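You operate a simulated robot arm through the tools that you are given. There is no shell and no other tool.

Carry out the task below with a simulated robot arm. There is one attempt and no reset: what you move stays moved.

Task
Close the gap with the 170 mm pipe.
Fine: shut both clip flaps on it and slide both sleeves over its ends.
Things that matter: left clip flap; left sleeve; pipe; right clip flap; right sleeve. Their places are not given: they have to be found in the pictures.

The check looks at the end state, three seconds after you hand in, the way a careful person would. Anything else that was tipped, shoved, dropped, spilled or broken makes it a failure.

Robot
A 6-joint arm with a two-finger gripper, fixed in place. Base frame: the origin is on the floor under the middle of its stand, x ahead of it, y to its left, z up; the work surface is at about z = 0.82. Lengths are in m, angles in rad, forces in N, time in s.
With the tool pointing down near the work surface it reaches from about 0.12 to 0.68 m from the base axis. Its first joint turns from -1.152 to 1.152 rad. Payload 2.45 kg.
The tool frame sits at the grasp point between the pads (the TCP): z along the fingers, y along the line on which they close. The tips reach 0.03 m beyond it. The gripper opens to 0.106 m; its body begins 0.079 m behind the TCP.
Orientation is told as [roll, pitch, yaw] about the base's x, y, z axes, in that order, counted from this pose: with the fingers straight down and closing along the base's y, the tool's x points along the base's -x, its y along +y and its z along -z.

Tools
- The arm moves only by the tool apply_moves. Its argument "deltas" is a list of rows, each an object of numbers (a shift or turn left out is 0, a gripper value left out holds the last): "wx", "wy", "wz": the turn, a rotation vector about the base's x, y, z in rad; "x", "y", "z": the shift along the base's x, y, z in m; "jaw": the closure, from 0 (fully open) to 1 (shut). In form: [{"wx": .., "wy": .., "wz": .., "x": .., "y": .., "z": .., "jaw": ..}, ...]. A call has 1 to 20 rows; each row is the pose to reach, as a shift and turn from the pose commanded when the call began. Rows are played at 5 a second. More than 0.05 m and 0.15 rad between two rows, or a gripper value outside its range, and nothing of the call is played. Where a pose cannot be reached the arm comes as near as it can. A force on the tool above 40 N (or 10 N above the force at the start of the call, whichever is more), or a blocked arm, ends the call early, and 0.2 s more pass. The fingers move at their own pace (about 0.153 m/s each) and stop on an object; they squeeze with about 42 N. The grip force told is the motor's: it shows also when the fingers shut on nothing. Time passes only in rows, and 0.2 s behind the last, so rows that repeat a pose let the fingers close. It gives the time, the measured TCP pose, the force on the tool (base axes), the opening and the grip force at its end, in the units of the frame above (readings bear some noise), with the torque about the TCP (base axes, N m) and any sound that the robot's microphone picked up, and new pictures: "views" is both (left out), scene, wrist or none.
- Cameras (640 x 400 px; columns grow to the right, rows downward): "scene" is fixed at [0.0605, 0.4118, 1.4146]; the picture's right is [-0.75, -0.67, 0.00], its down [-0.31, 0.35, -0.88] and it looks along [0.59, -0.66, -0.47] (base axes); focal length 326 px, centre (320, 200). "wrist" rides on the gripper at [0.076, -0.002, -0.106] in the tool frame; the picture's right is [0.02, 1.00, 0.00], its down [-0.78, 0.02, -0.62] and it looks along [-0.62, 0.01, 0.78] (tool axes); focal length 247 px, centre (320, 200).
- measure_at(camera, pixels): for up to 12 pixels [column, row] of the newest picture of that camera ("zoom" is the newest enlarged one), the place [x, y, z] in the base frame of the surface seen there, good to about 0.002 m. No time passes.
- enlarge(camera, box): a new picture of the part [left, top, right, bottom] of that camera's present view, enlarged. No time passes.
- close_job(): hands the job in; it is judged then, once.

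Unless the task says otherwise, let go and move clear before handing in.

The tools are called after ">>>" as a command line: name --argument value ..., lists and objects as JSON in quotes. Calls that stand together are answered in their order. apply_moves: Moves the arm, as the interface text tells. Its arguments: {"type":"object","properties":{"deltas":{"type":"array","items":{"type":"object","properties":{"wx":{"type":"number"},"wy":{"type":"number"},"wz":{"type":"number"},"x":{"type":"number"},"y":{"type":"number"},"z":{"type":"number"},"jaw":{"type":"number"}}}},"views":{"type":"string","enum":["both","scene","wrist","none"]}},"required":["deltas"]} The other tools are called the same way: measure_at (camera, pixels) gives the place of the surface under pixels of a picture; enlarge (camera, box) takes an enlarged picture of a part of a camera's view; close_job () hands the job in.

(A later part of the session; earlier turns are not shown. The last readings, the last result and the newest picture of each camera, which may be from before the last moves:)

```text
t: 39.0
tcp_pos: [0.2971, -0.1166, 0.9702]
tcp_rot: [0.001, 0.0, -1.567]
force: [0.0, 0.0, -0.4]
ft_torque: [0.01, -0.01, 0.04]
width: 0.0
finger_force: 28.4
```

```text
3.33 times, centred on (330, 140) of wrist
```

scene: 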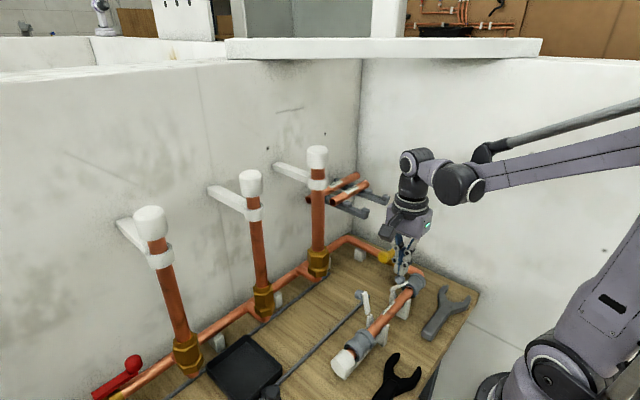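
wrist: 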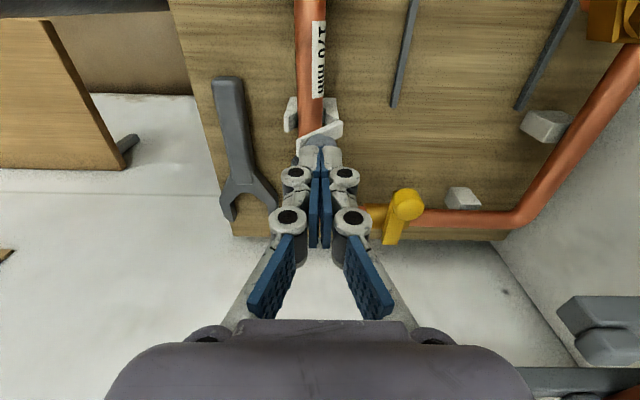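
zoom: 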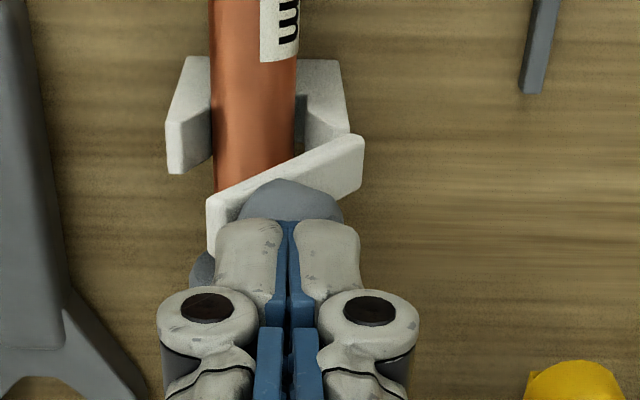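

>>> measure_at --camera "zoom" --pixels '[[345, 155], [300, 175], [250, 205], [215, 215], [285, 195], [270, 210], [220, 240], [240, 230]]'

>>> measure_at --camera "scene" --pixels '[[396, 287], [402, 285], [407, 282], [409, 281], [402, 279], [400, 277], [399, 280], [404, 275], [400, 271]]'

```text
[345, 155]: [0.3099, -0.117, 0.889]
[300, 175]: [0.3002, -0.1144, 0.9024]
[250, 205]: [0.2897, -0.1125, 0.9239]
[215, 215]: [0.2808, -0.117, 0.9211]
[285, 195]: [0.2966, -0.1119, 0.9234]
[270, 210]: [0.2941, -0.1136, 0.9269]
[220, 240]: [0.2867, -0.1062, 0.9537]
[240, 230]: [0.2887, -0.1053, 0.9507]
```

```text
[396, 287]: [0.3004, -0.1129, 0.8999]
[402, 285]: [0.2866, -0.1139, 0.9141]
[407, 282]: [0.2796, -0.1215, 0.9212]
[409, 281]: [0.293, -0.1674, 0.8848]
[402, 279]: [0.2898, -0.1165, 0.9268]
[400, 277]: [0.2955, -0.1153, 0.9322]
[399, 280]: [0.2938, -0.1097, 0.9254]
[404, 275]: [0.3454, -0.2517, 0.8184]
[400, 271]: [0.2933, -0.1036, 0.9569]
```

The knob (top about (0.294,0.933)) is right below the fingertips. I'll press it down along its arc to shut the flap.

>>> apply_moves --deltas '[{"x": -0.003, "z": -0.006}, {"x": -0.007, "z": -0.012}, {"x": -0.013, "z": -0.017}, {"x": -0.019, "z": -0.023}, {"x": -0.023, "z": -0.029}, {"x": -0.026, "z": -0.034}, {"x": -0.028, "z": -0.038}, {"x": -0.028, "z": -0.038}]'

```text
t: 40.8
tcp_pos: [0.2709, -0.1168, 0.934]
tcp_rot: [0.001, -0.002, -1.567]
force: [-0.6, -0.5, 0.4]
ft_torque: [-0.01, 0.0, -0.01]
width: 0.0
finger_force: 28.7
```

scene: 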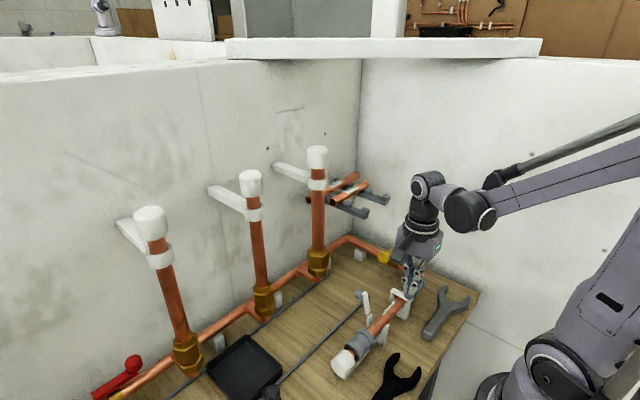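
wrist: 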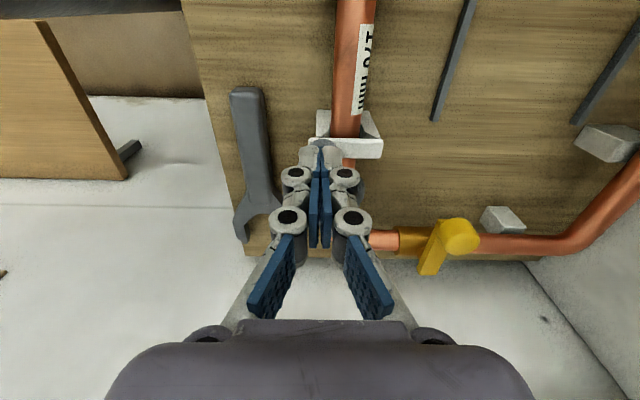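

>>> enlarge --camera "wrist" --box '[260, 80, 420, 210]'

>>> enlarge --camera "scene" --box '[370, 250, 440, 320]'

```text
3.08 times, centred on (340, 145) of wrist
```

zoom: 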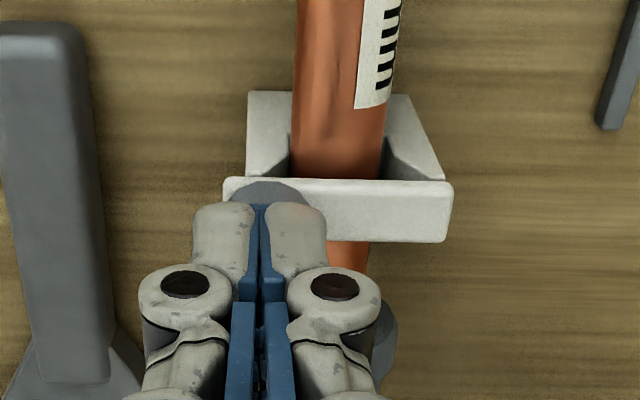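

```text
5.71 times, centred on (405, 285) of scene
```

zoom: 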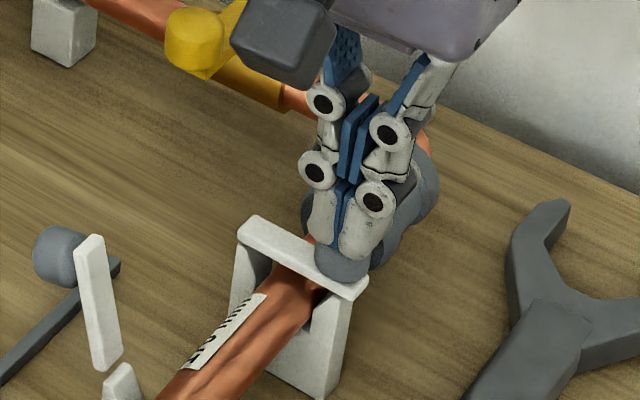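

The flap now lies across the clip. I'll measure its level and press further to make sure it latches.

>>> measure_at --camera "wrist" --pixels '[[372, 149], [350, 149], [330, 146], [320, 141], [368, 140], [308, 141], [325, 137]]'

>>> apply_moves --deltas '[{"z": -0.002}, {"z": -0.004}, {"z": -0.006}, {"z": -0.008}]'

```text
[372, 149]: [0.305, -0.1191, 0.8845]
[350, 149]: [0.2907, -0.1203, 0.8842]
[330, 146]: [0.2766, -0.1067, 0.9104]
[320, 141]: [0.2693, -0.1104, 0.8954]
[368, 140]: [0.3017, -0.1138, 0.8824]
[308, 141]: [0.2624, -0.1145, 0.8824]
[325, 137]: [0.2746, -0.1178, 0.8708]
```

```text
t: 41.6
tcp_pos: [0.2696, -0.1173, 0.9303]
tcp_rot: [-0.005, 0.002, -1.567]
force: [-2.2, 1.9, 25.1]
ft_torque: [0.03, 0.01, -0.01]
width: 0.0001
finger_force: 29.1
stopped in row 4: the force on the tool passed its limit at 46 N (the readings are from after the stop); the commanded pose is now the measured one
```

scene: 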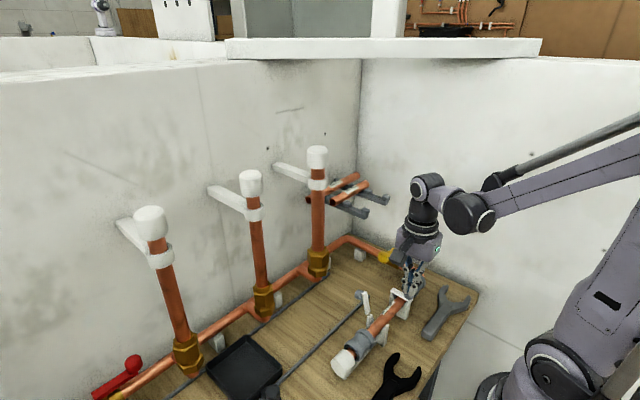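
wrist: 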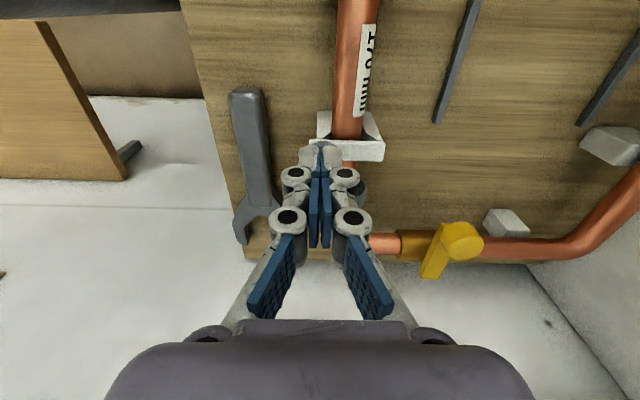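

The press reached 46 N with the flap level (z≈0.883 both ends). Lift off and check that it stays shut.

>>> apply_moves --deltas '[{"z": 0.01}, {"z": 0.04}, {"z": 0.075}, {"z": 0.09}, {"x": 0.02, "y": 0.04, "z": 0.09, "jaw": 0.4}, {"x": 0.034, "y": 0.08, "z": 0.09, "jaw": 0.0}, {"x": 0.034, "y": 0.093, "z": 0.09, "jaw": 0.0}, {"x": 0.034, "y": 0.093, "z": 0.09, "jaw": 0.0}]'

```text
t: 43.5
tcp_pos: [0.3046, -0.0249, 1.0195]
tcp_rot: [-0.003, 0.003, -1.568]
force: [-0.1, 0.2, -0.6]
ft_torque: [-0.03, 0.03, -0.03]
width: 0.106
finger_force: 0.0
```

scene: 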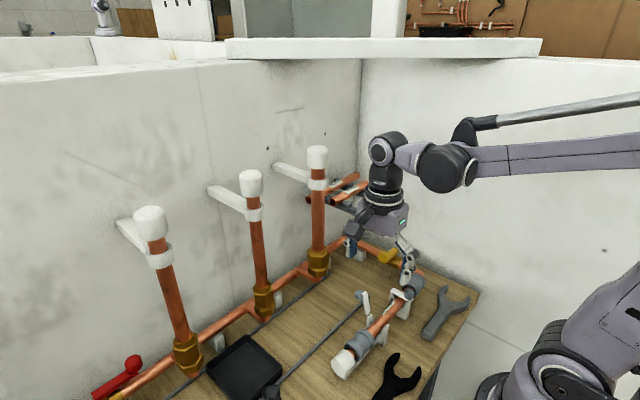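
wrist: 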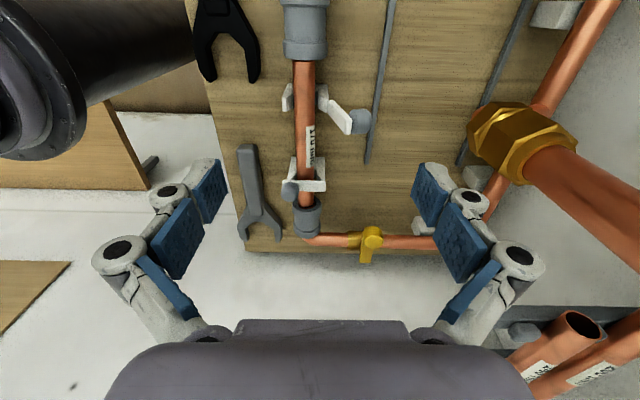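

The right flap is shut at (303,187). Now the same for the left flap: descend with open fingers around it.

>>> enlarge --camera "wrist" --box '[240, 0, 420, 240]'

>>> apply_moves --deltas '[{"z": -0.02}, {"z": -0.045}, {"z": -0.065}, {"z": -0.082}, {"z": -0.082}]'

```text
1.67 times, centred on (330, 120) of wrist
```

zoom: 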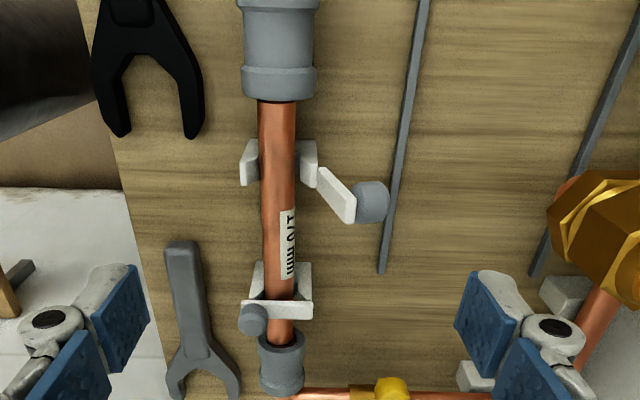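

```text
t: 44.6
tcp_pos: [0.3045, -0.0255, 0.9375]
tcp_rot: [-0.004, 0.002, -1.568]
force: [0.8, 0.7, 0.5]
ft_torque: [0.0, -0.02, 0.02]
width: 0.1061
finger_force: 0.0
```

scene: 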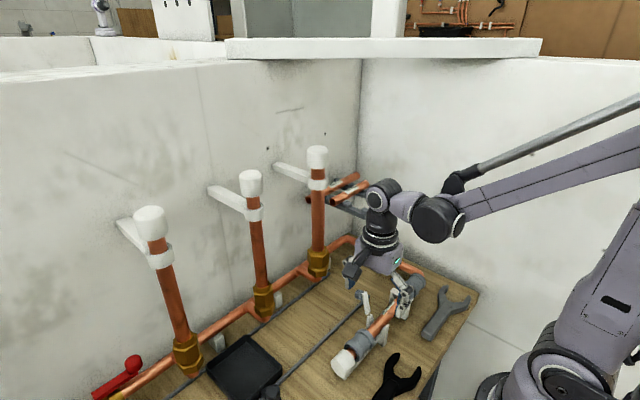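
wrist: 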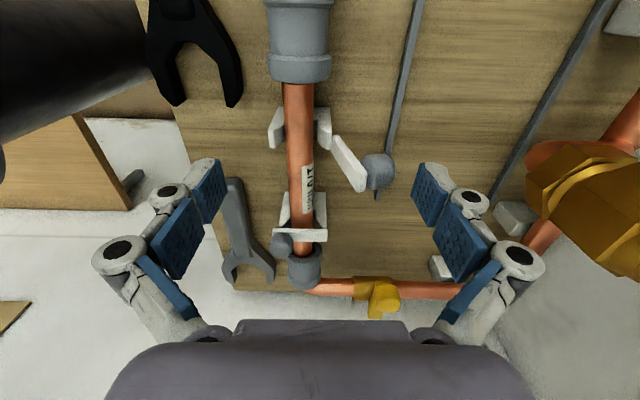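

The left knob (376,172) is between the fingers. Sweep -x as before.

>>> apply_moves --deltas '[{"x": -0.008}, {"x": -0.016}, {"x": -0.024}, {"x": -0.032, "z": 0.001}, {"x": -0.04, "z": 0.002}, {"x": -0.048, "z": 0.003}, {"x": -0.057, "z": 0.005}, {"x": -0.06, "z": 0.005}, {"x": -0.06, "z": 0.005}]'

```text
t: 46.6
tcp_pos: [0.244, -0.0244, 0.9428]
tcp_rot: [-0.002, 0.001, -1.568]
force: [-0.3, 0.1, 1.7]
ft_torque: [-0.01, -0.08, 0.03]
width: 0.1063
finger_force: 0.1
```

scene: 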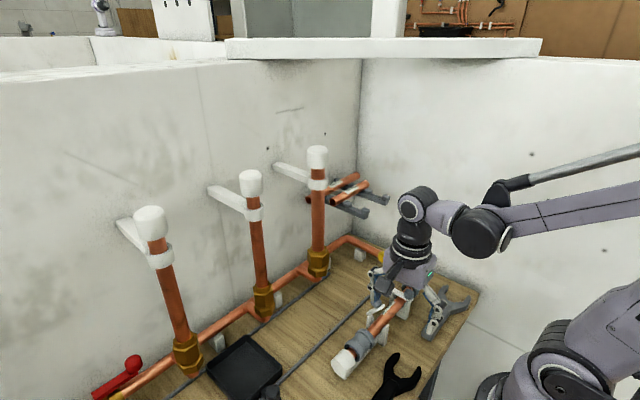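
wrist: 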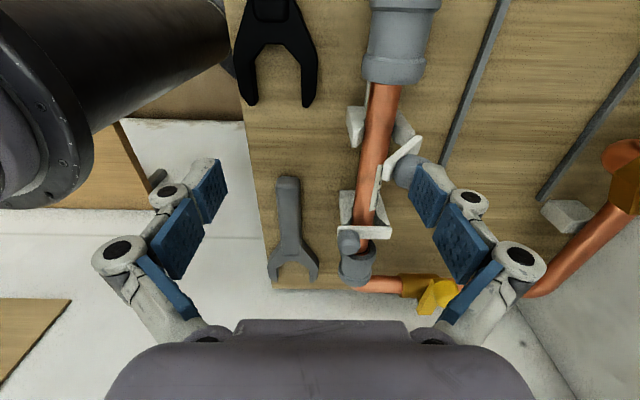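

The left flap is past vertical. I'll back off, rise, close the fingers and position over the knob.

>>> apply_moves --deltas '[{"x": 0.004}, {"x": 0.004, "z": 0.025}, {"x": 0.004, "z": 0.056}, {"x": 0.02, "z": 0.056, "jaw": 1.0}, {"x": 0.04, "z": 0.056, "jaw": 1.0}, {"x": 0.053, "z": 0.056, "jaw": 1.0}, {"x": 0.053, "z": 0.04}, {"x": 0.053, "z": 0.029}, {"x": 0.053, "z": 0.029}]'

```text
t: 48.6
tcp_pos: [0.2969, -0.0243, 0.9718]
tcp_rot: [-0.005, 0.001, -1.567]
force: [-0.8, -0.1, 0.0]
ft_torque: [0.0, 0.02, 0.0]
width: 0.0001
finger_force: 28.4
```

scene: 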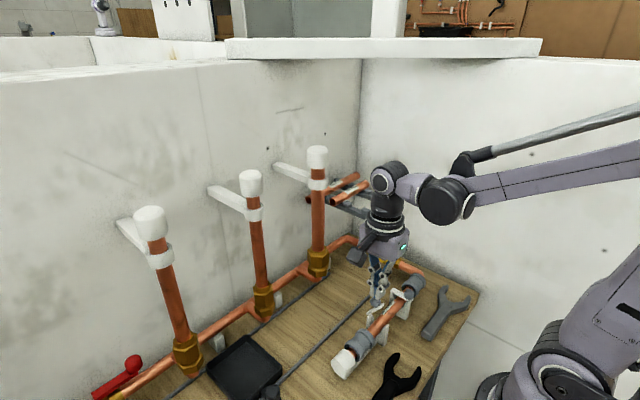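
wrist: 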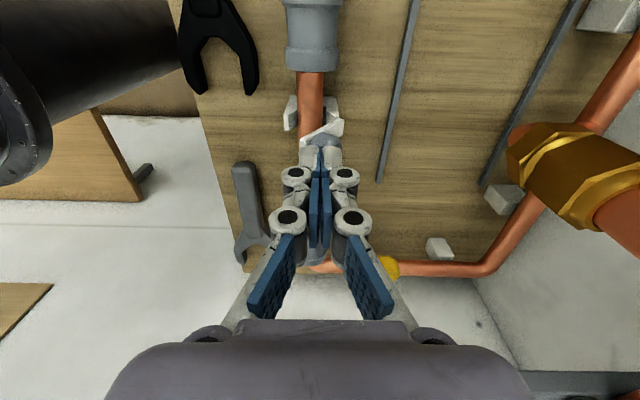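

Same arrangement as on the right side. Press the left knob down along its arc.

>>> apply_moves --deltas '[{"x": -0.003, "y": -0.001, "z": -0.007}, {"x": -0.007, "y": -0.001, "z": -0.013}, {"x": -0.013, "y": -0.001, "z": -0.018}, {"x": -0.019, "y": -0.001, "z": -0.024}, {"x": -0.023, "y": -0.001, "z": -0.03}, {"x": -0.026, "y": -0.001, "z": -0.035}, {"x": -0.028, "y": -0.001, "z": -0.039}, {"x": -0.028, "y": -0.001, "z": -0.041}, {"x": -0.028, "y": -0.001, "z": -0.043}, {"x": -0.028, "y": -0.001, "z": -0.045}]'

```text
t: 49.6
tcp_pos: [0.2788, -0.0266, 0.9514]
tcp_rot: [-0.014, 0.0, -1.566]
force: [0.0, 0.2, 0.1]
ft_torque: [-0.01, 0.0, -0.03]
width: 0.0
finger_force: 28.3
stopped in row 4: the force on the tool passed its limit at 42 N (the readings are from after the stop); the commanded pose is now the measured one
```

scene: 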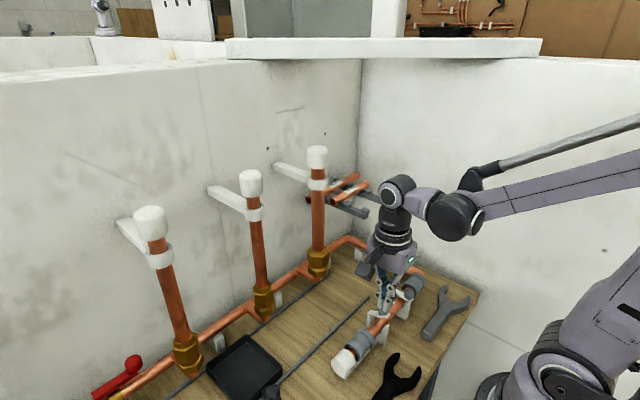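
wrist: 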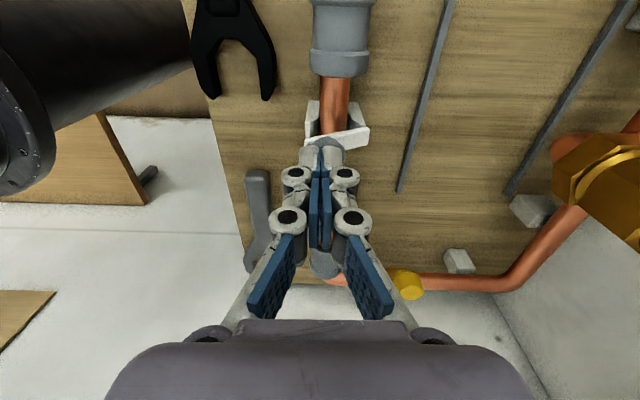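

The force briefly hit 42 N but the flap has moved further down. I'll look at its present angle.

>>> enlarge --camera "wrist" --box '[270, 80, 410, 200]'

>>> enlarge --camera "scene" --box '[345, 265, 425, 345]'

>>> measure_at --camera "wrist" --pixels '[[362, 133], [350, 137], [335, 141], [320, 143], [310, 143], [330, 150]]'

```text
3.33 times, centred on (340, 140) of wrist
```

zoom: 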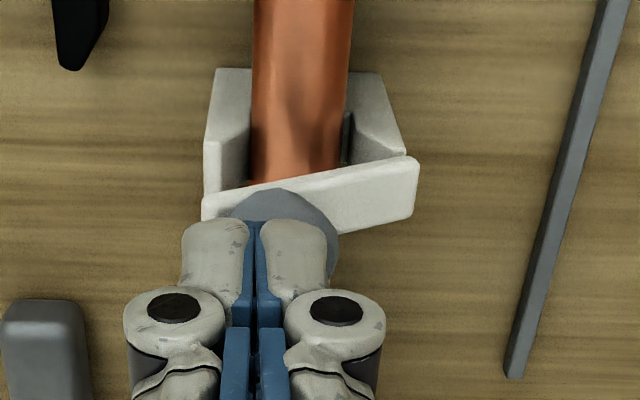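

```text
5.00 times, centred on (385, 305) of scene
```

zoom: 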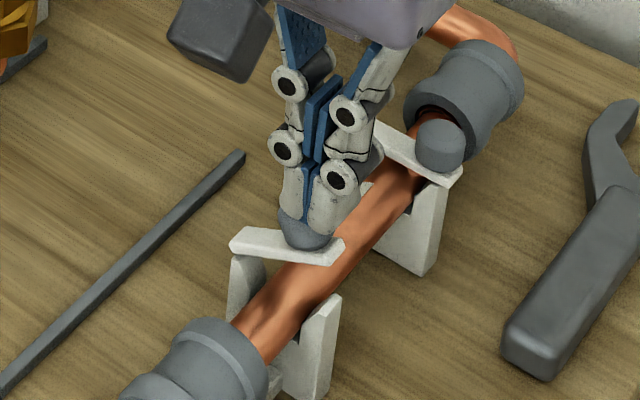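

```text
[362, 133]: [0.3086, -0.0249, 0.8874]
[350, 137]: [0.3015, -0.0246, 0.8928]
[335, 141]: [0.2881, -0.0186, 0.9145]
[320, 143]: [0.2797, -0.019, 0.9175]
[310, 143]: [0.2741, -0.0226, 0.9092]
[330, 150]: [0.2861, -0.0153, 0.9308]
```

The flap is now about 60° past vertical. Continue pressing down and slightly -x.

>>> apply_moves --deltas '[{"x": -0.002, "z": -0.004, "wy": -0.005}, {"x": -0.004, "z": -0.008, "wy": -0.01}, {"x": -0.006, "z": -0.012, "wy": -0.014}, {"x": -0.008, "z": -0.016, "wy": -0.014}, {"x": -0.009, "z": -0.018, "wy": -0.014}, {"x": -0.009, "z": -0.02, "wy": -0.014}, {"x": -0.009, "z": -0.022, "wy": -0.014}, {"x": -0.009, "z": -0.024, "wy": -0.014}]'

```text
t: 51.3
tcp_pos: [0.2694, -0.026, 0.9304]
tcp_rot: [-0.006, 0.003, -1.567]
force: [-3.5, 0.5, 25.5]
ft_torque: [0.01, 0.07, -0.03]
width: 0.0001
finger_force: 28.5
stopped in row 8: the force on the tool passed its limit at 46 N (the readings are from after the stop); the commanded pose is now the measured one
```

scene: 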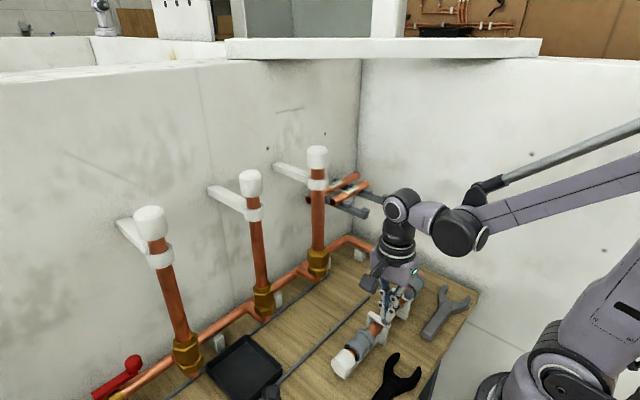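
wrist: 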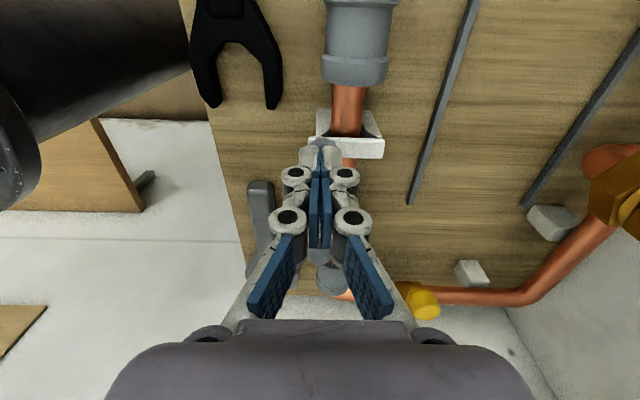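

TCP height 0.930 matches the right side's shut state. Lift off and check both flaps.

>>> apply_moves --deltas '[{"z": 0.01}, {"z": 0.04}, {"z": 0.08}, {"z": 0.11}, {"y": -0.02, "z": 0.12}, {"y": -0.05, "z": 0.12}, {"y": -0.05, "z": 0.12}]'

```text
t: 52.9
tcp_pos: [0.2707, -0.0761, 1.0496]
tcp_rot: [-0.004, 0.002, -1.568]
force: [0.2, 0.0, -0.7]
ft_torque: [-0.01, 0.02, 0.01]
width: 0.0
finger_force: 27.9
```

scene: 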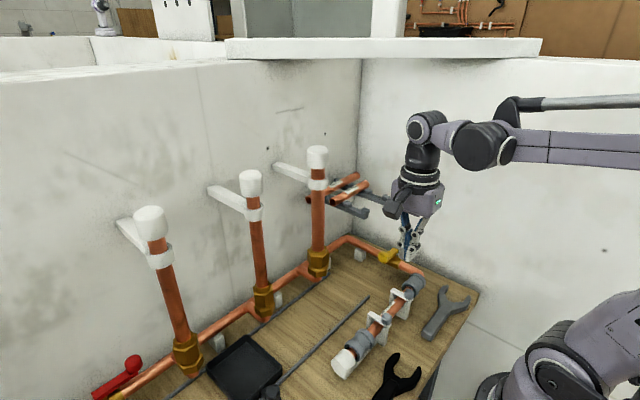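
wrist: 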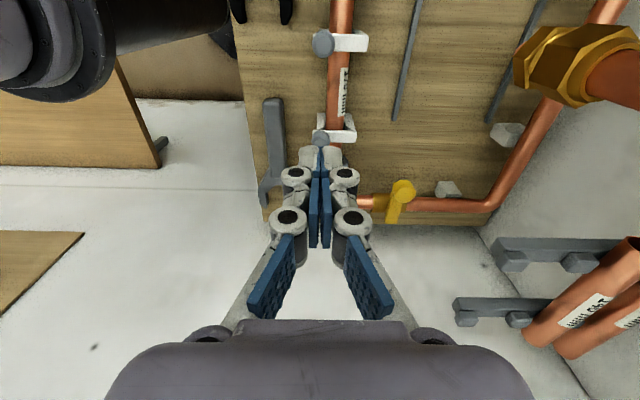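

>>> enlarge --camera "scene" --box '[335, 255, 435, 380]'

>>> enlarge --camera "scene" --box '[370, 240, 440, 310]'

```text
3.20 times, centred on (385, 318) of scene
```

zoom: 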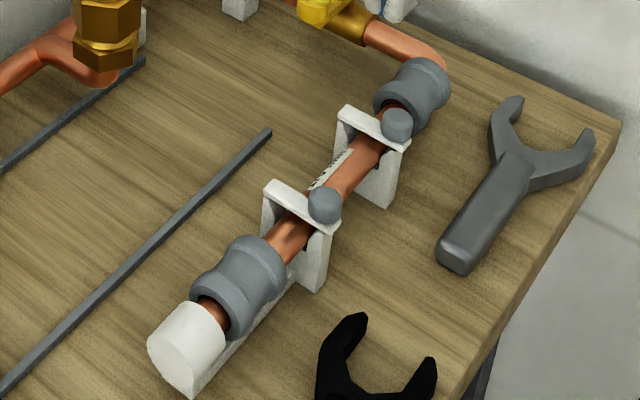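

```text
5.71 times, centred on (405, 275) of scene
```

zoom: 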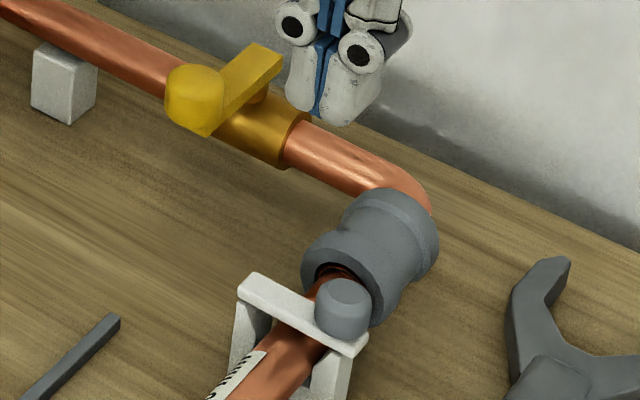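

Both flaps lie shut across the pipe. Now measure the right sleeve, elbow and valve.

>>> measure_at --camera "zoom" --pixels '[[305, 270], [318, 250], [345, 215], [370, 195], [400, 195], [380, 240], [410, 230], [380, 280], [435, 240], [300, 145], [330, 160], [270, 120]]'

>>> measure_at --camera "zoom" --pixels '[[250, 285], [300, 315], [360, 345], [340, 290], [365, 300], [340, 335], [420, 190], [240, 70], [215, 120], [350, 240], [340, 262], [360, 180]]'

```text
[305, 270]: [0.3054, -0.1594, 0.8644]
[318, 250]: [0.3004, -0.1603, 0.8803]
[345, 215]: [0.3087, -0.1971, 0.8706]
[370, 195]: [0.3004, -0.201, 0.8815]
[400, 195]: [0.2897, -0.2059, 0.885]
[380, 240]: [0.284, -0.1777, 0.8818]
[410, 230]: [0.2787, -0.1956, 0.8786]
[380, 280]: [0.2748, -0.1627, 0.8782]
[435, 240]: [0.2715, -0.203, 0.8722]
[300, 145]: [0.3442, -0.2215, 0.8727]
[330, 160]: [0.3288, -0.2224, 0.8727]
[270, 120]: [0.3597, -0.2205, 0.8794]
```

```text
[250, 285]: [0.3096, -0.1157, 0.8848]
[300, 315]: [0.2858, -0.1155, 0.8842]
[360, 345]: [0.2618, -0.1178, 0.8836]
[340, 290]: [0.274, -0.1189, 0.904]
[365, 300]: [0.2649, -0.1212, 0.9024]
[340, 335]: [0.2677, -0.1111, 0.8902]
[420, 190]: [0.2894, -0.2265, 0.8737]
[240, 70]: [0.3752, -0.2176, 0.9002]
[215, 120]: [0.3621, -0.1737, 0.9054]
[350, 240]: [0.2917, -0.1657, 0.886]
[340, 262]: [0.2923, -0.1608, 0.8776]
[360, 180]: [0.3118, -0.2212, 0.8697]
```

Right sleeve spans y≈-0.207 to -0.160, axis (0.288, 0.8645), radius 0.020. I'll part-open to 56 mm and move above it.

>>> apply_moves --deltas '[{"x": 0.006, "y": -0.03, "jaw": 0.47}, {"x": 0.012, "y": -0.065}, {"x": 0.0186, "y": -0.095}, {"x": 0.0186, "y": -0.106}, {"x": 0.0186, "y": -0.106, "z": -0.03}, {"x": 0.0186, "y": -0.106, "z": -0.07}, {"x": 0.0186, "y": -0.106, "z": -0.1}, {"x": 0.0186, "y": -0.106, "z": -0.1}]'

```text
t: 54.7
tcp_pos: [0.2898, -0.1825, 0.9503]
tcp_rot: [-0.004, 0.002, -1.567]
force: [-0.5, 0.1, -0.3]
ft_torque: [-0.02, 0.03, -0.03]
width: 0.0563
finger_force: 0.1
```

scene: 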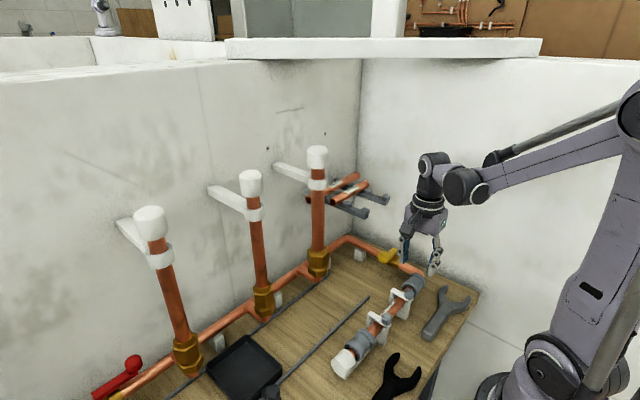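
wrist: 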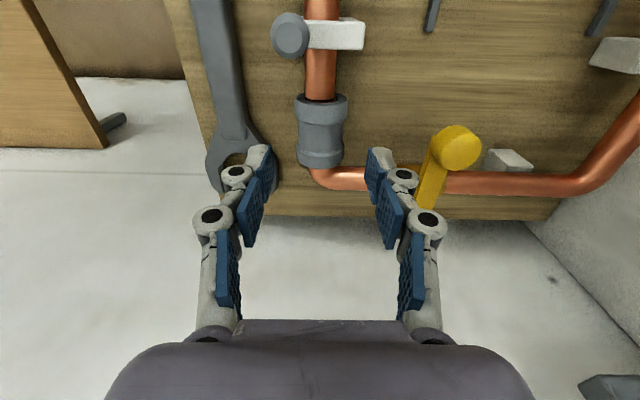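

>>> measure_at --camera "wrist" --pixels '[[258, 138], [215, 160], [235, 130], [320, 110], [320, 135], [320, 158], [298, 130], [345, 130], [456, 145], [430, 180], [372, 165], [265, 160]]'

>>> enlarge --camera "scene" --box '[370, 220, 460, 310]'

```text
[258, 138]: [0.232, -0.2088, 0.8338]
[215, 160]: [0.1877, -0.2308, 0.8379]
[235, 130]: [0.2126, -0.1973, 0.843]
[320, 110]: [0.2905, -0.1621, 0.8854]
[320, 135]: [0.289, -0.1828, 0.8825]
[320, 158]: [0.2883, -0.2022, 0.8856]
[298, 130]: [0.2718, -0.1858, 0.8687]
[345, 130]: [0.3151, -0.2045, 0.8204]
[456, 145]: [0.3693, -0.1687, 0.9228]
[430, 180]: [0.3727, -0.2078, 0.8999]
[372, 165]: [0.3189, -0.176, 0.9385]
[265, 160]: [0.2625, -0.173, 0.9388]
```

```text
4.44 times, centred on (415, 265) of scene
```

zoom: 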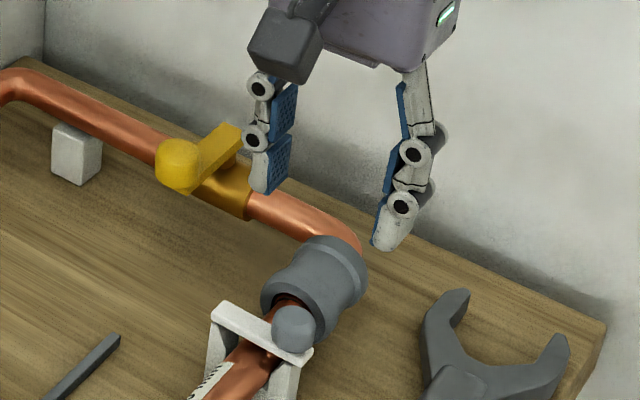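

Clearances are fine (wrench top z≈0.843, tips will be at 0.852). Descend onto the right sleeve, then close gently.

>>> apply_moves --deltas '[{"x": -0.0005, "z": -0.02}, {"x": -0.0005, "z": -0.04}, {"x": -0.0005, "z": -0.058}, {"x": -0.0005, "z": -0.068}, {"x": -0.0005, "z": -0.068}]'

```text
t: 55.9
tcp_pos: [0.2891, -0.1823, 0.8817]
tcp_rot: [-0.003, 0.002, -1.568]
force: [0.7, 0.0, -0.1]
ft_torque: [0.01, 0.0, -0.01]
width: 0.0559
finger_force: 0.0
```

scene: 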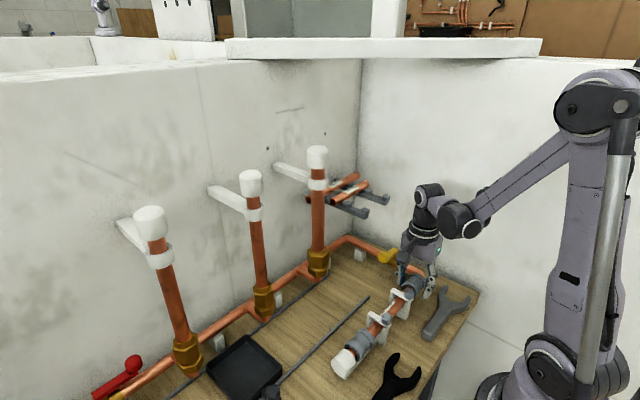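
wrist: 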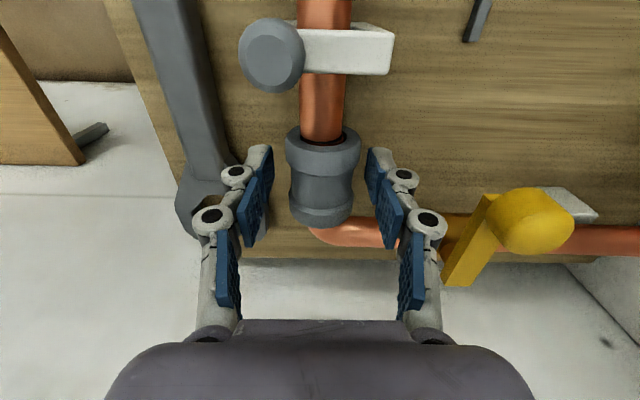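

The sleeve (322,185) is centred between the pads. Close on it.

>>> apply_moves --deltas '[{"jaw": 0.6}, {"jaw": 0.8}, {"jaw": 1.0}, {"jaw": 1.0}, {"jaw": 1.0}]'

```text
t: 57.1
tcp_pos: [0.2885, -0.1826, 0.8811]
tcp_rot: [-0.003, 0.002, -1.567]
force: [13.9, -0.1, 5.2]
ft_torque: [0.1, -0.29, -1.26]
width: 0.039
finger_force: 45.5
```

scene: 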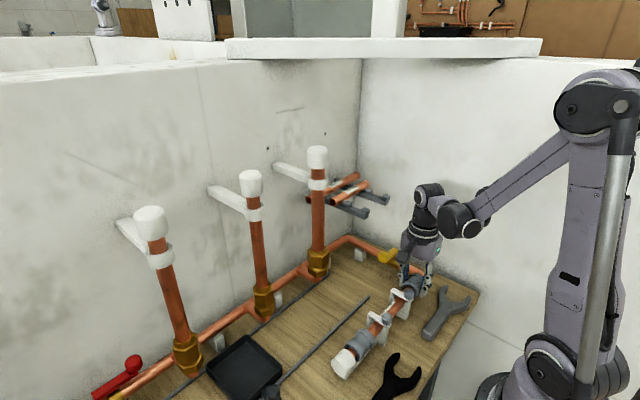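
wrist: 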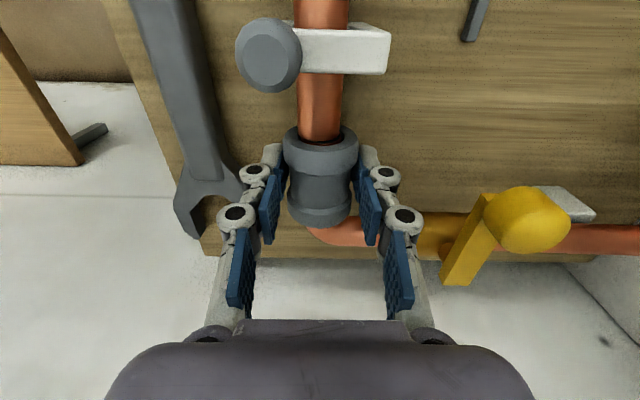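

Gripped at 39 mm; side force 13.9 N and torque -1.26 N·m show a small misalignment. I'll trim +0.8 mm in x and -4 mrad yaw.

>>> apply_moves --deltas '[{"x": 0.0004, "wz": -0.002}, {"x": 0.0008, "wz": -0.004}, {"x": 0.0008, "wz": -0.004}]' --views "none"

```text
t: 57.9
tcp_pos: [0.2903, -0.1833, 0.8807]
tcp_rot: [-0.003, 0.002, -1.572]
force: [10.3, 2.1, 11.3]
ft_torque: [0.0, -0.13, -0.6]
width: 0.0393
finger_force: 45.0
```

>>> apply_moves --deltas '[{"x": 0.0006, "z": 0.0005, "wz": -0.002}, {"x": 0.0012, "z": 0.001, "wz": -0.004}, {"x": 0.0012, "z": 0.001, "wz": -0.004}]' --views "none"

```text
t: 58.7
tcp_pos: [0.2896, -0.183, 0.8822]
tcp_rot: [-0.007, 0.002, -1.572]
force: [-1.3, 0.7, -38.7]
ft_torque: [-0.01, -0.03, 1.16]
width: 0.039
finger_force: 44.7
```

Stiff contact: force z swung to -38.7 N. Trim z back 0.8 mm and yaw +2.5 mrad.

>>> apply_moves --deltas '[{"z": -0.0004, "wz": 0.001}, {"z": -0.0008, "wz": 0.0025}, {"z": -0.0008, "wz": 0.0025}]' --views "none"

```text
t: 59.5
tcp_pos: [0.2904, -0.1827, 0.8835]
tcp_rot: [-0.004, 0.0, -1.573]
force: [-4.6, 3.1, 29.7]
ft_torque: [0.15, 0.12, 0.96]
width: 0.0394
finger_force: 45.0
```

>>> apply_moves --deltas '[{"z": 0.0002, "wz": 0.001}, {"z": 0.00035, "wz": 0.002}, {"z": 0.00035, "wz": 0.002}]' --views "none"

```text
t: 60.3
tcp_pos: [0.2898, -0.1837, 0.8819]
tcp_rot: [-0.004, 0.003, -1.57]
force: [-3.2, 0.0, 22.6]
ft_torque: [-0.01, 0.05, 0.6]
width: 0.0392
finger_force: 45.0
```

>>> apply_moves --deltas '[{"z": 0.0003, "wz": 0.001}, {"z": 0.0003, "wz": 0.001}, {"y": 0.002, "z": 0.0003, "wz": 0.001}, {"y": 0.004, "z": 0.0003, "wz": 0.001}]' --views "wrist"

```text
t: 61.3
tcp_pos: [0.2899, -0.1791, 0.8827]
tcp_rot: [-0.006, 0.002, -1.57]
force: [-5.7, 1.0, -29.7]
ft_torque: [-0.59, 0.03, -0.36]
width: 0.0391
finger_force: 45.0
```

wrist: 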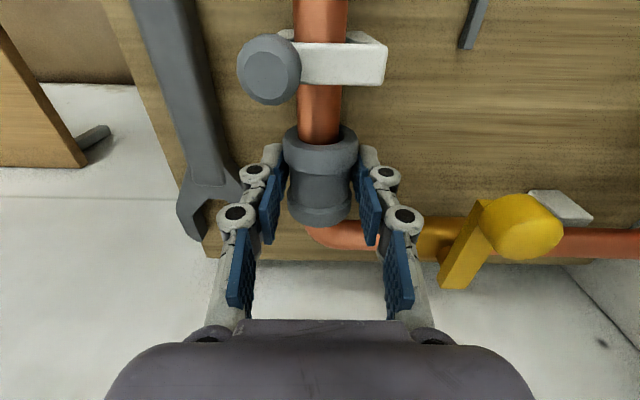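

The sleeve is sliding with little y-force. I'll trim z by -0.2 mm and slide on.

>>> apply_moves --deltas '[{"z": -0.0002}, {"y": 0.002, "z": -0.0002}, {"y": 0.004, "z": -0.0002}, {"y": 0.006, "z": -0.0002}]' --views "wrist"

```text
t: 62.3
tcp_pos: [0.2896, -0.1719, 0.8831]
tcp_rot: [-0.004, 0.001, -1.57]
force: [-8.4, -1.3, -25.7]
ft_torque: [-0.2, 0.15, -1.01]
width: 0.0394
finger_force: 45.5
```

wrist: 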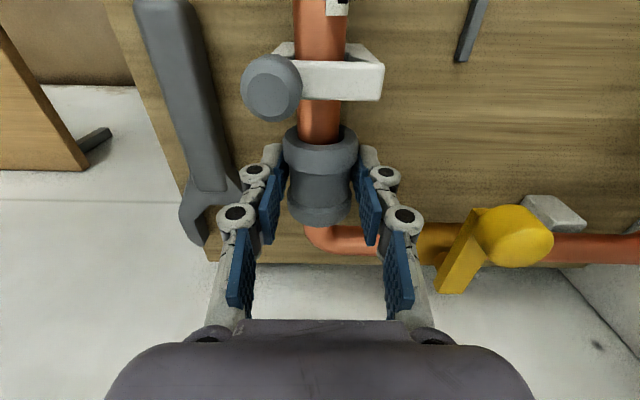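

The sleeve has moved about 10 mm. Trim slightly and slide the remaining ~13.5 mm.

>>> apply_moves --deltas '[{"x": -0.0003, "z": -0.0003, "wz": -0.0015}, {"x": -0.0003, "y": 0.003, "z": -0.0003, "wz": -0.0015}, {"x": -0.0003, "y": 0.006, "z": -0.0003, "wz": -0.0015}, {"x": -0.0003, "y": 0.009, "z": -0.0003, "wz": -0.0015}, {"x": -0.0003, "y": 0.0115, "z": -0.0003, "wz": -0.0015}, {"x": -0.0003, "y": 0.0135, "z": -0.0003, "wz": -0.0015}, {"x": -0.0003, "y": 0.0135, "z": -0.0003, "wz": -0.0015}]'

```text
t: 63.9
tcp_pos: [0.2905, -0.159, 0.8823]
tcp_rot: [-0.001, 0.002, -1.573]
force: [-3.7, 0.5, 2.8]
ft_torque: [-0.24, 0.05, -0.44]
width: 0.0391
finger_force: 45.1
```

scene: 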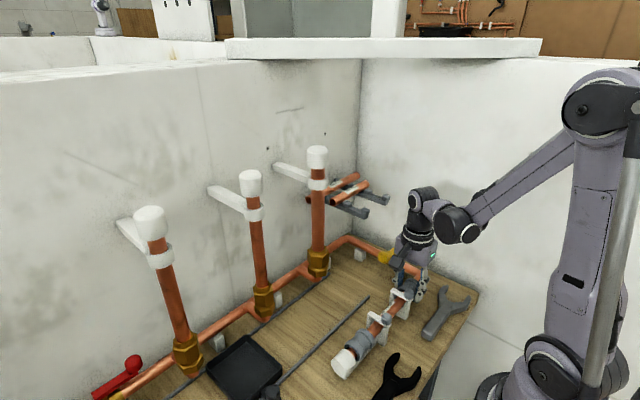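
wrist: 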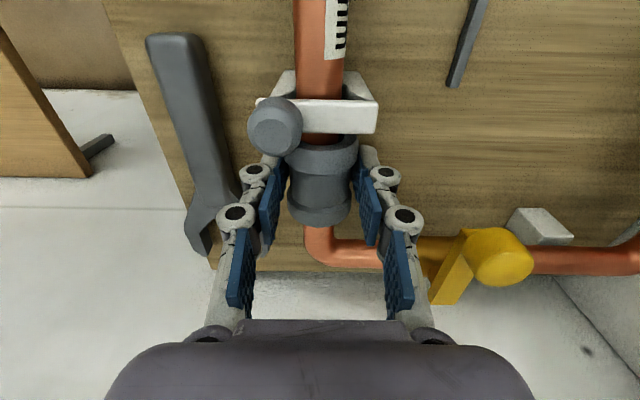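

>>> measure_at --camera "wrist" --pixels '[[320, 145], [320, 150], [320, 141], [320, 180], [320, 215], [320, 224], [318, 135], [318, 245], [340, 115], [275, 125], [330, 148], [310, 135]]'

>>> enlarge --camera "wrist" --box '[240, 80, 400, 240]'

>>> enlarge --camera "scene" --box '[370, 245, 450, 325]'

```text
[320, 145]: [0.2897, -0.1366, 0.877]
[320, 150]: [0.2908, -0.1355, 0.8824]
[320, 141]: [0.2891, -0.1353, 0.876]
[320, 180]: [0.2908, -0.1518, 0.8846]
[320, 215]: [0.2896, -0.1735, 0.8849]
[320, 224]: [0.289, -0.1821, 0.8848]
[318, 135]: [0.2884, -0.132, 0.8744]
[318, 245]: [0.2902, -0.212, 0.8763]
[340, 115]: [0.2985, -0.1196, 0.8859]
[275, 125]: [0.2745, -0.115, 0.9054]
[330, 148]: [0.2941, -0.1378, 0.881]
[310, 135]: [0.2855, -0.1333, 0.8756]
```

```text
2.50 times, centred on (320, 160) of wrist
```

zoom: 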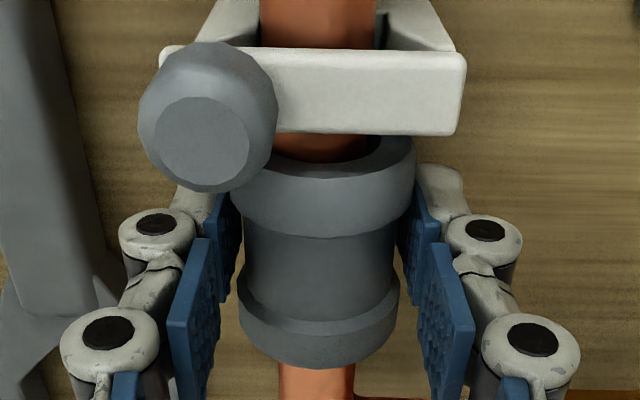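

```text
5.00 times, centred on (410, 285) of scene
```

zoom: 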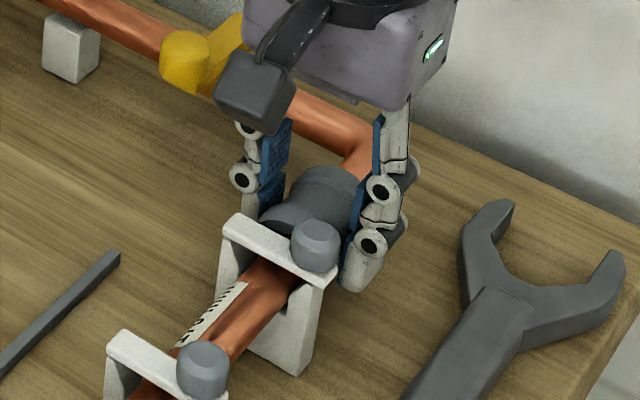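

The right sleeve now spans y≈-0.183 to -0.136, centred over the joint. Release and lift straight up.

>>> apply_moves --deltas '[{"jaw": 0.8}, {"jaw": 0.6}, {"jaw": 0.47}, {"jaw": 0.47}, {"z": 0.02, "jaw": 0.47}, {"z": 0.05}, {"z": 0.085}, {"z": 0.115}, {"z": 0.115}]'

```text
t: 65.9
tcp_pos: [0.289, -0.1586, 0.9968]
tcp_rot: [-0.003, 0.002, -1.572]
force: [0.5, -0.7, 0.2]
ft_torque: [-0.02, -0.02, 0.0]
width: 0.0564
finger_force: 0.0
```

scene: 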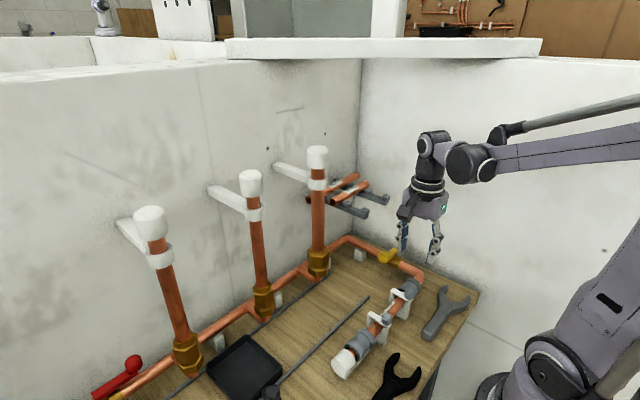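
wrist: 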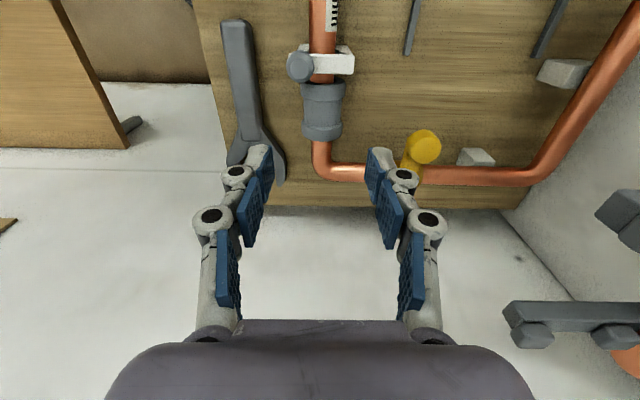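

The right sleeve is in place. Move across to above the left sleeve.

>>> apply_moves --deltas '[{"y": 0.03}, {"y": 0.07}, {"y": 0.11}, {"y": 0.15}, {"y": 0.18}, {"y": 0.1955}, {"y": 0.1955, "z": -0.03}, {"y": 0.1955, "z": -0.045}, {"y": 0.1955, "z": -0.045}]'

```text
t: 67.9
tcp_pos: [0.2889, 0.0361, 0.953]
tcp_rot: [-0.004, 0.0, -1.57]
force: [0.0, 1.3, 0.4]
ft_torque: [-0.01, 0.0, -0.01]
width: 0.0562
finger_force: 0.0
```

scene: 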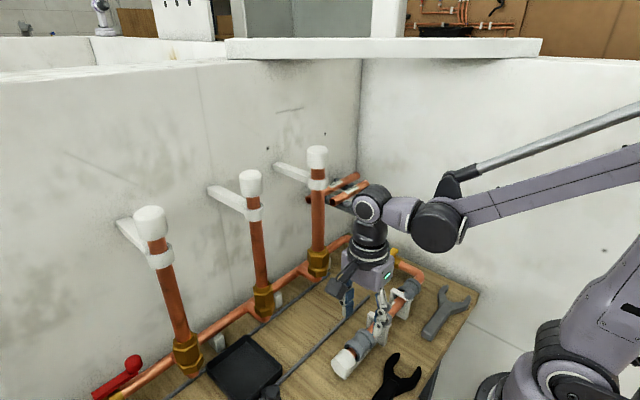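
wrist: 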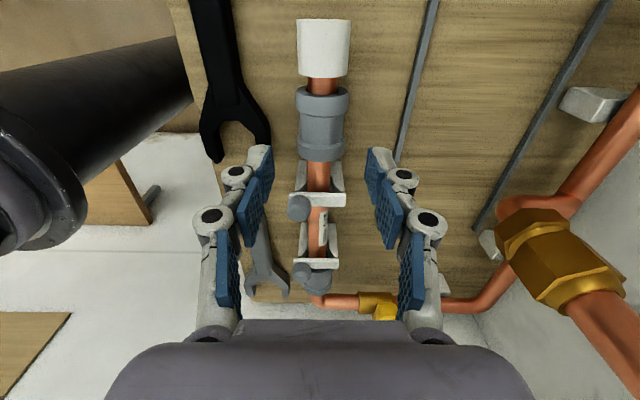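

>>> measure_at --camera "wrist" --pixels '[[322, 92], [322, 105], [322, 122], [322, 145], [322, 156], [303, 122], [341, 122], [245, 105], [260, 130], [220, 150], [320, 165], [325, 82]]'

>>> enlarge --camera "wrist" --box '[200, 60, 420, 220]'

```text
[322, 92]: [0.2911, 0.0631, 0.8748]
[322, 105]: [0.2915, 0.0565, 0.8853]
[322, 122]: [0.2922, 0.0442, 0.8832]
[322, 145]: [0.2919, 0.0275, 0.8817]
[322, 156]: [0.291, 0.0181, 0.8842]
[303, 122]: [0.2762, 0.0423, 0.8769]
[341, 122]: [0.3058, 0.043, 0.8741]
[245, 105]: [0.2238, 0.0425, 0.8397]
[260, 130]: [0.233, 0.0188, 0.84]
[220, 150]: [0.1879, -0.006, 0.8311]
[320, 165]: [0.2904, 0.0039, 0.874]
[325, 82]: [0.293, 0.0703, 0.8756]
```

```text
2.50 times, centred on (310, 140) of wrist
```

zoom: 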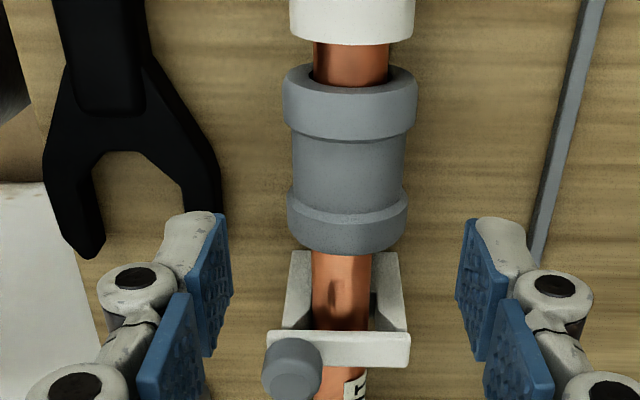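

The left sleeve spans y≈0.012–0.060, centred near x 0.290. Descend around it.

>>> apply_moves --deltas '[{"x": 0.0005, "z": -0.02}, {"x": 0.0005, "z": -0.04}, {"x": 0.0005, "z": -0.06}, {"x": 0.0005, "z": -0.0702}, {"x": 0.0005, "z": -0.0702}]'

```text
t: 69.1
tcp_pos: [0.2898, 0.0372, 0.881]
tcp_rot: [-0.003, 0.002, -1.571]
force: [-0.1, -0.1, 0.1]
ft_torque: [0.0, -0.01, -0.01]
width: 0.056
finger_force: 0.1
```

scene: 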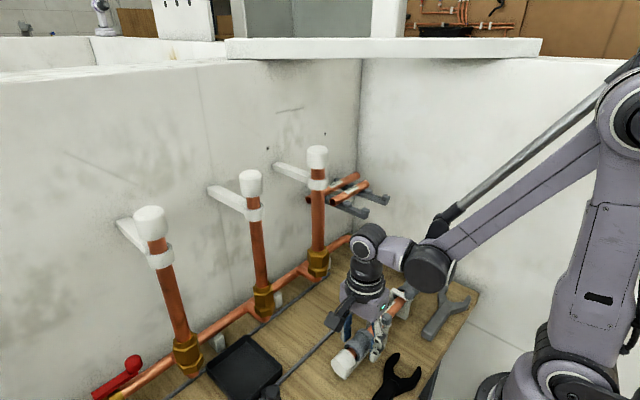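
wrist: 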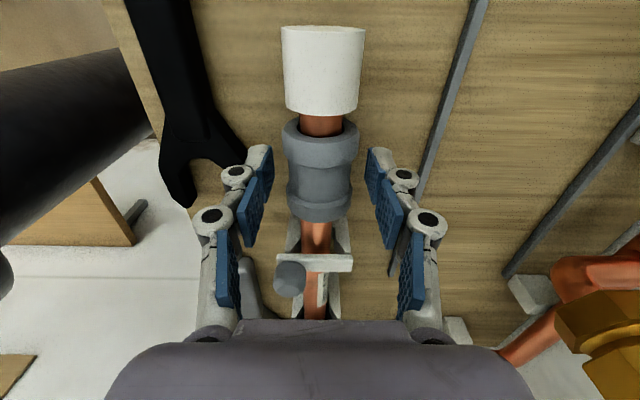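

The sleeve (320,170) is centred between the pads. Close on it.

>>> apply_moves --deltas '[{"jaw": 0.6}, {"jaw": 0.8}, {"jaw": 1.0}, {"jaw": 1.0}, {"jaw": 1.0}]' --views "wrist"

```text
t: 70.3
tcp_pos: [0.291, 0.035, 0.8824]
tcp_rot: [-0.003, 0.001, -1.572]
force: [-1.8, -0.1, 1.3]
ft_torque: [0.03, 0.04, 0.09]
width: 0.0393
finger_force: 45.4
```

wrist: 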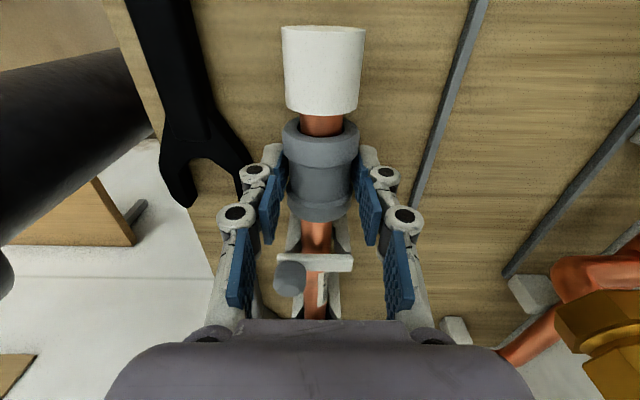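

Well aligned, forces near zero. Slide the left sleeve -y by 10 mm first.

>>> apply_moves --deltas '[{"y": -0.002}, {"y": -0.004}, {"y": -0.006}, {"y": -0.008}, {"y": -0.01}, {"y": -0.01}]' --views "wrist"

```text
t: 71.7
tcp_pos: [0.2899, 0.0271, 0.8809]
tcp_rot: [-0.002, 0.0, -1.571]
force: [-6.4, -0.3, 3.4]
ft_torque: [0.7, 0.08, 0.1]
width: 0.0393
finger_force: 45.0
```

wrist: 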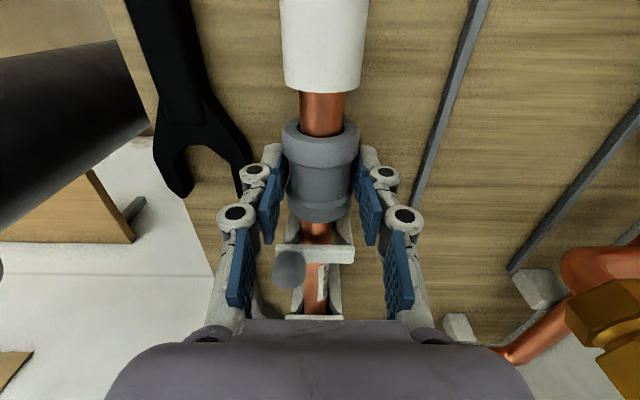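

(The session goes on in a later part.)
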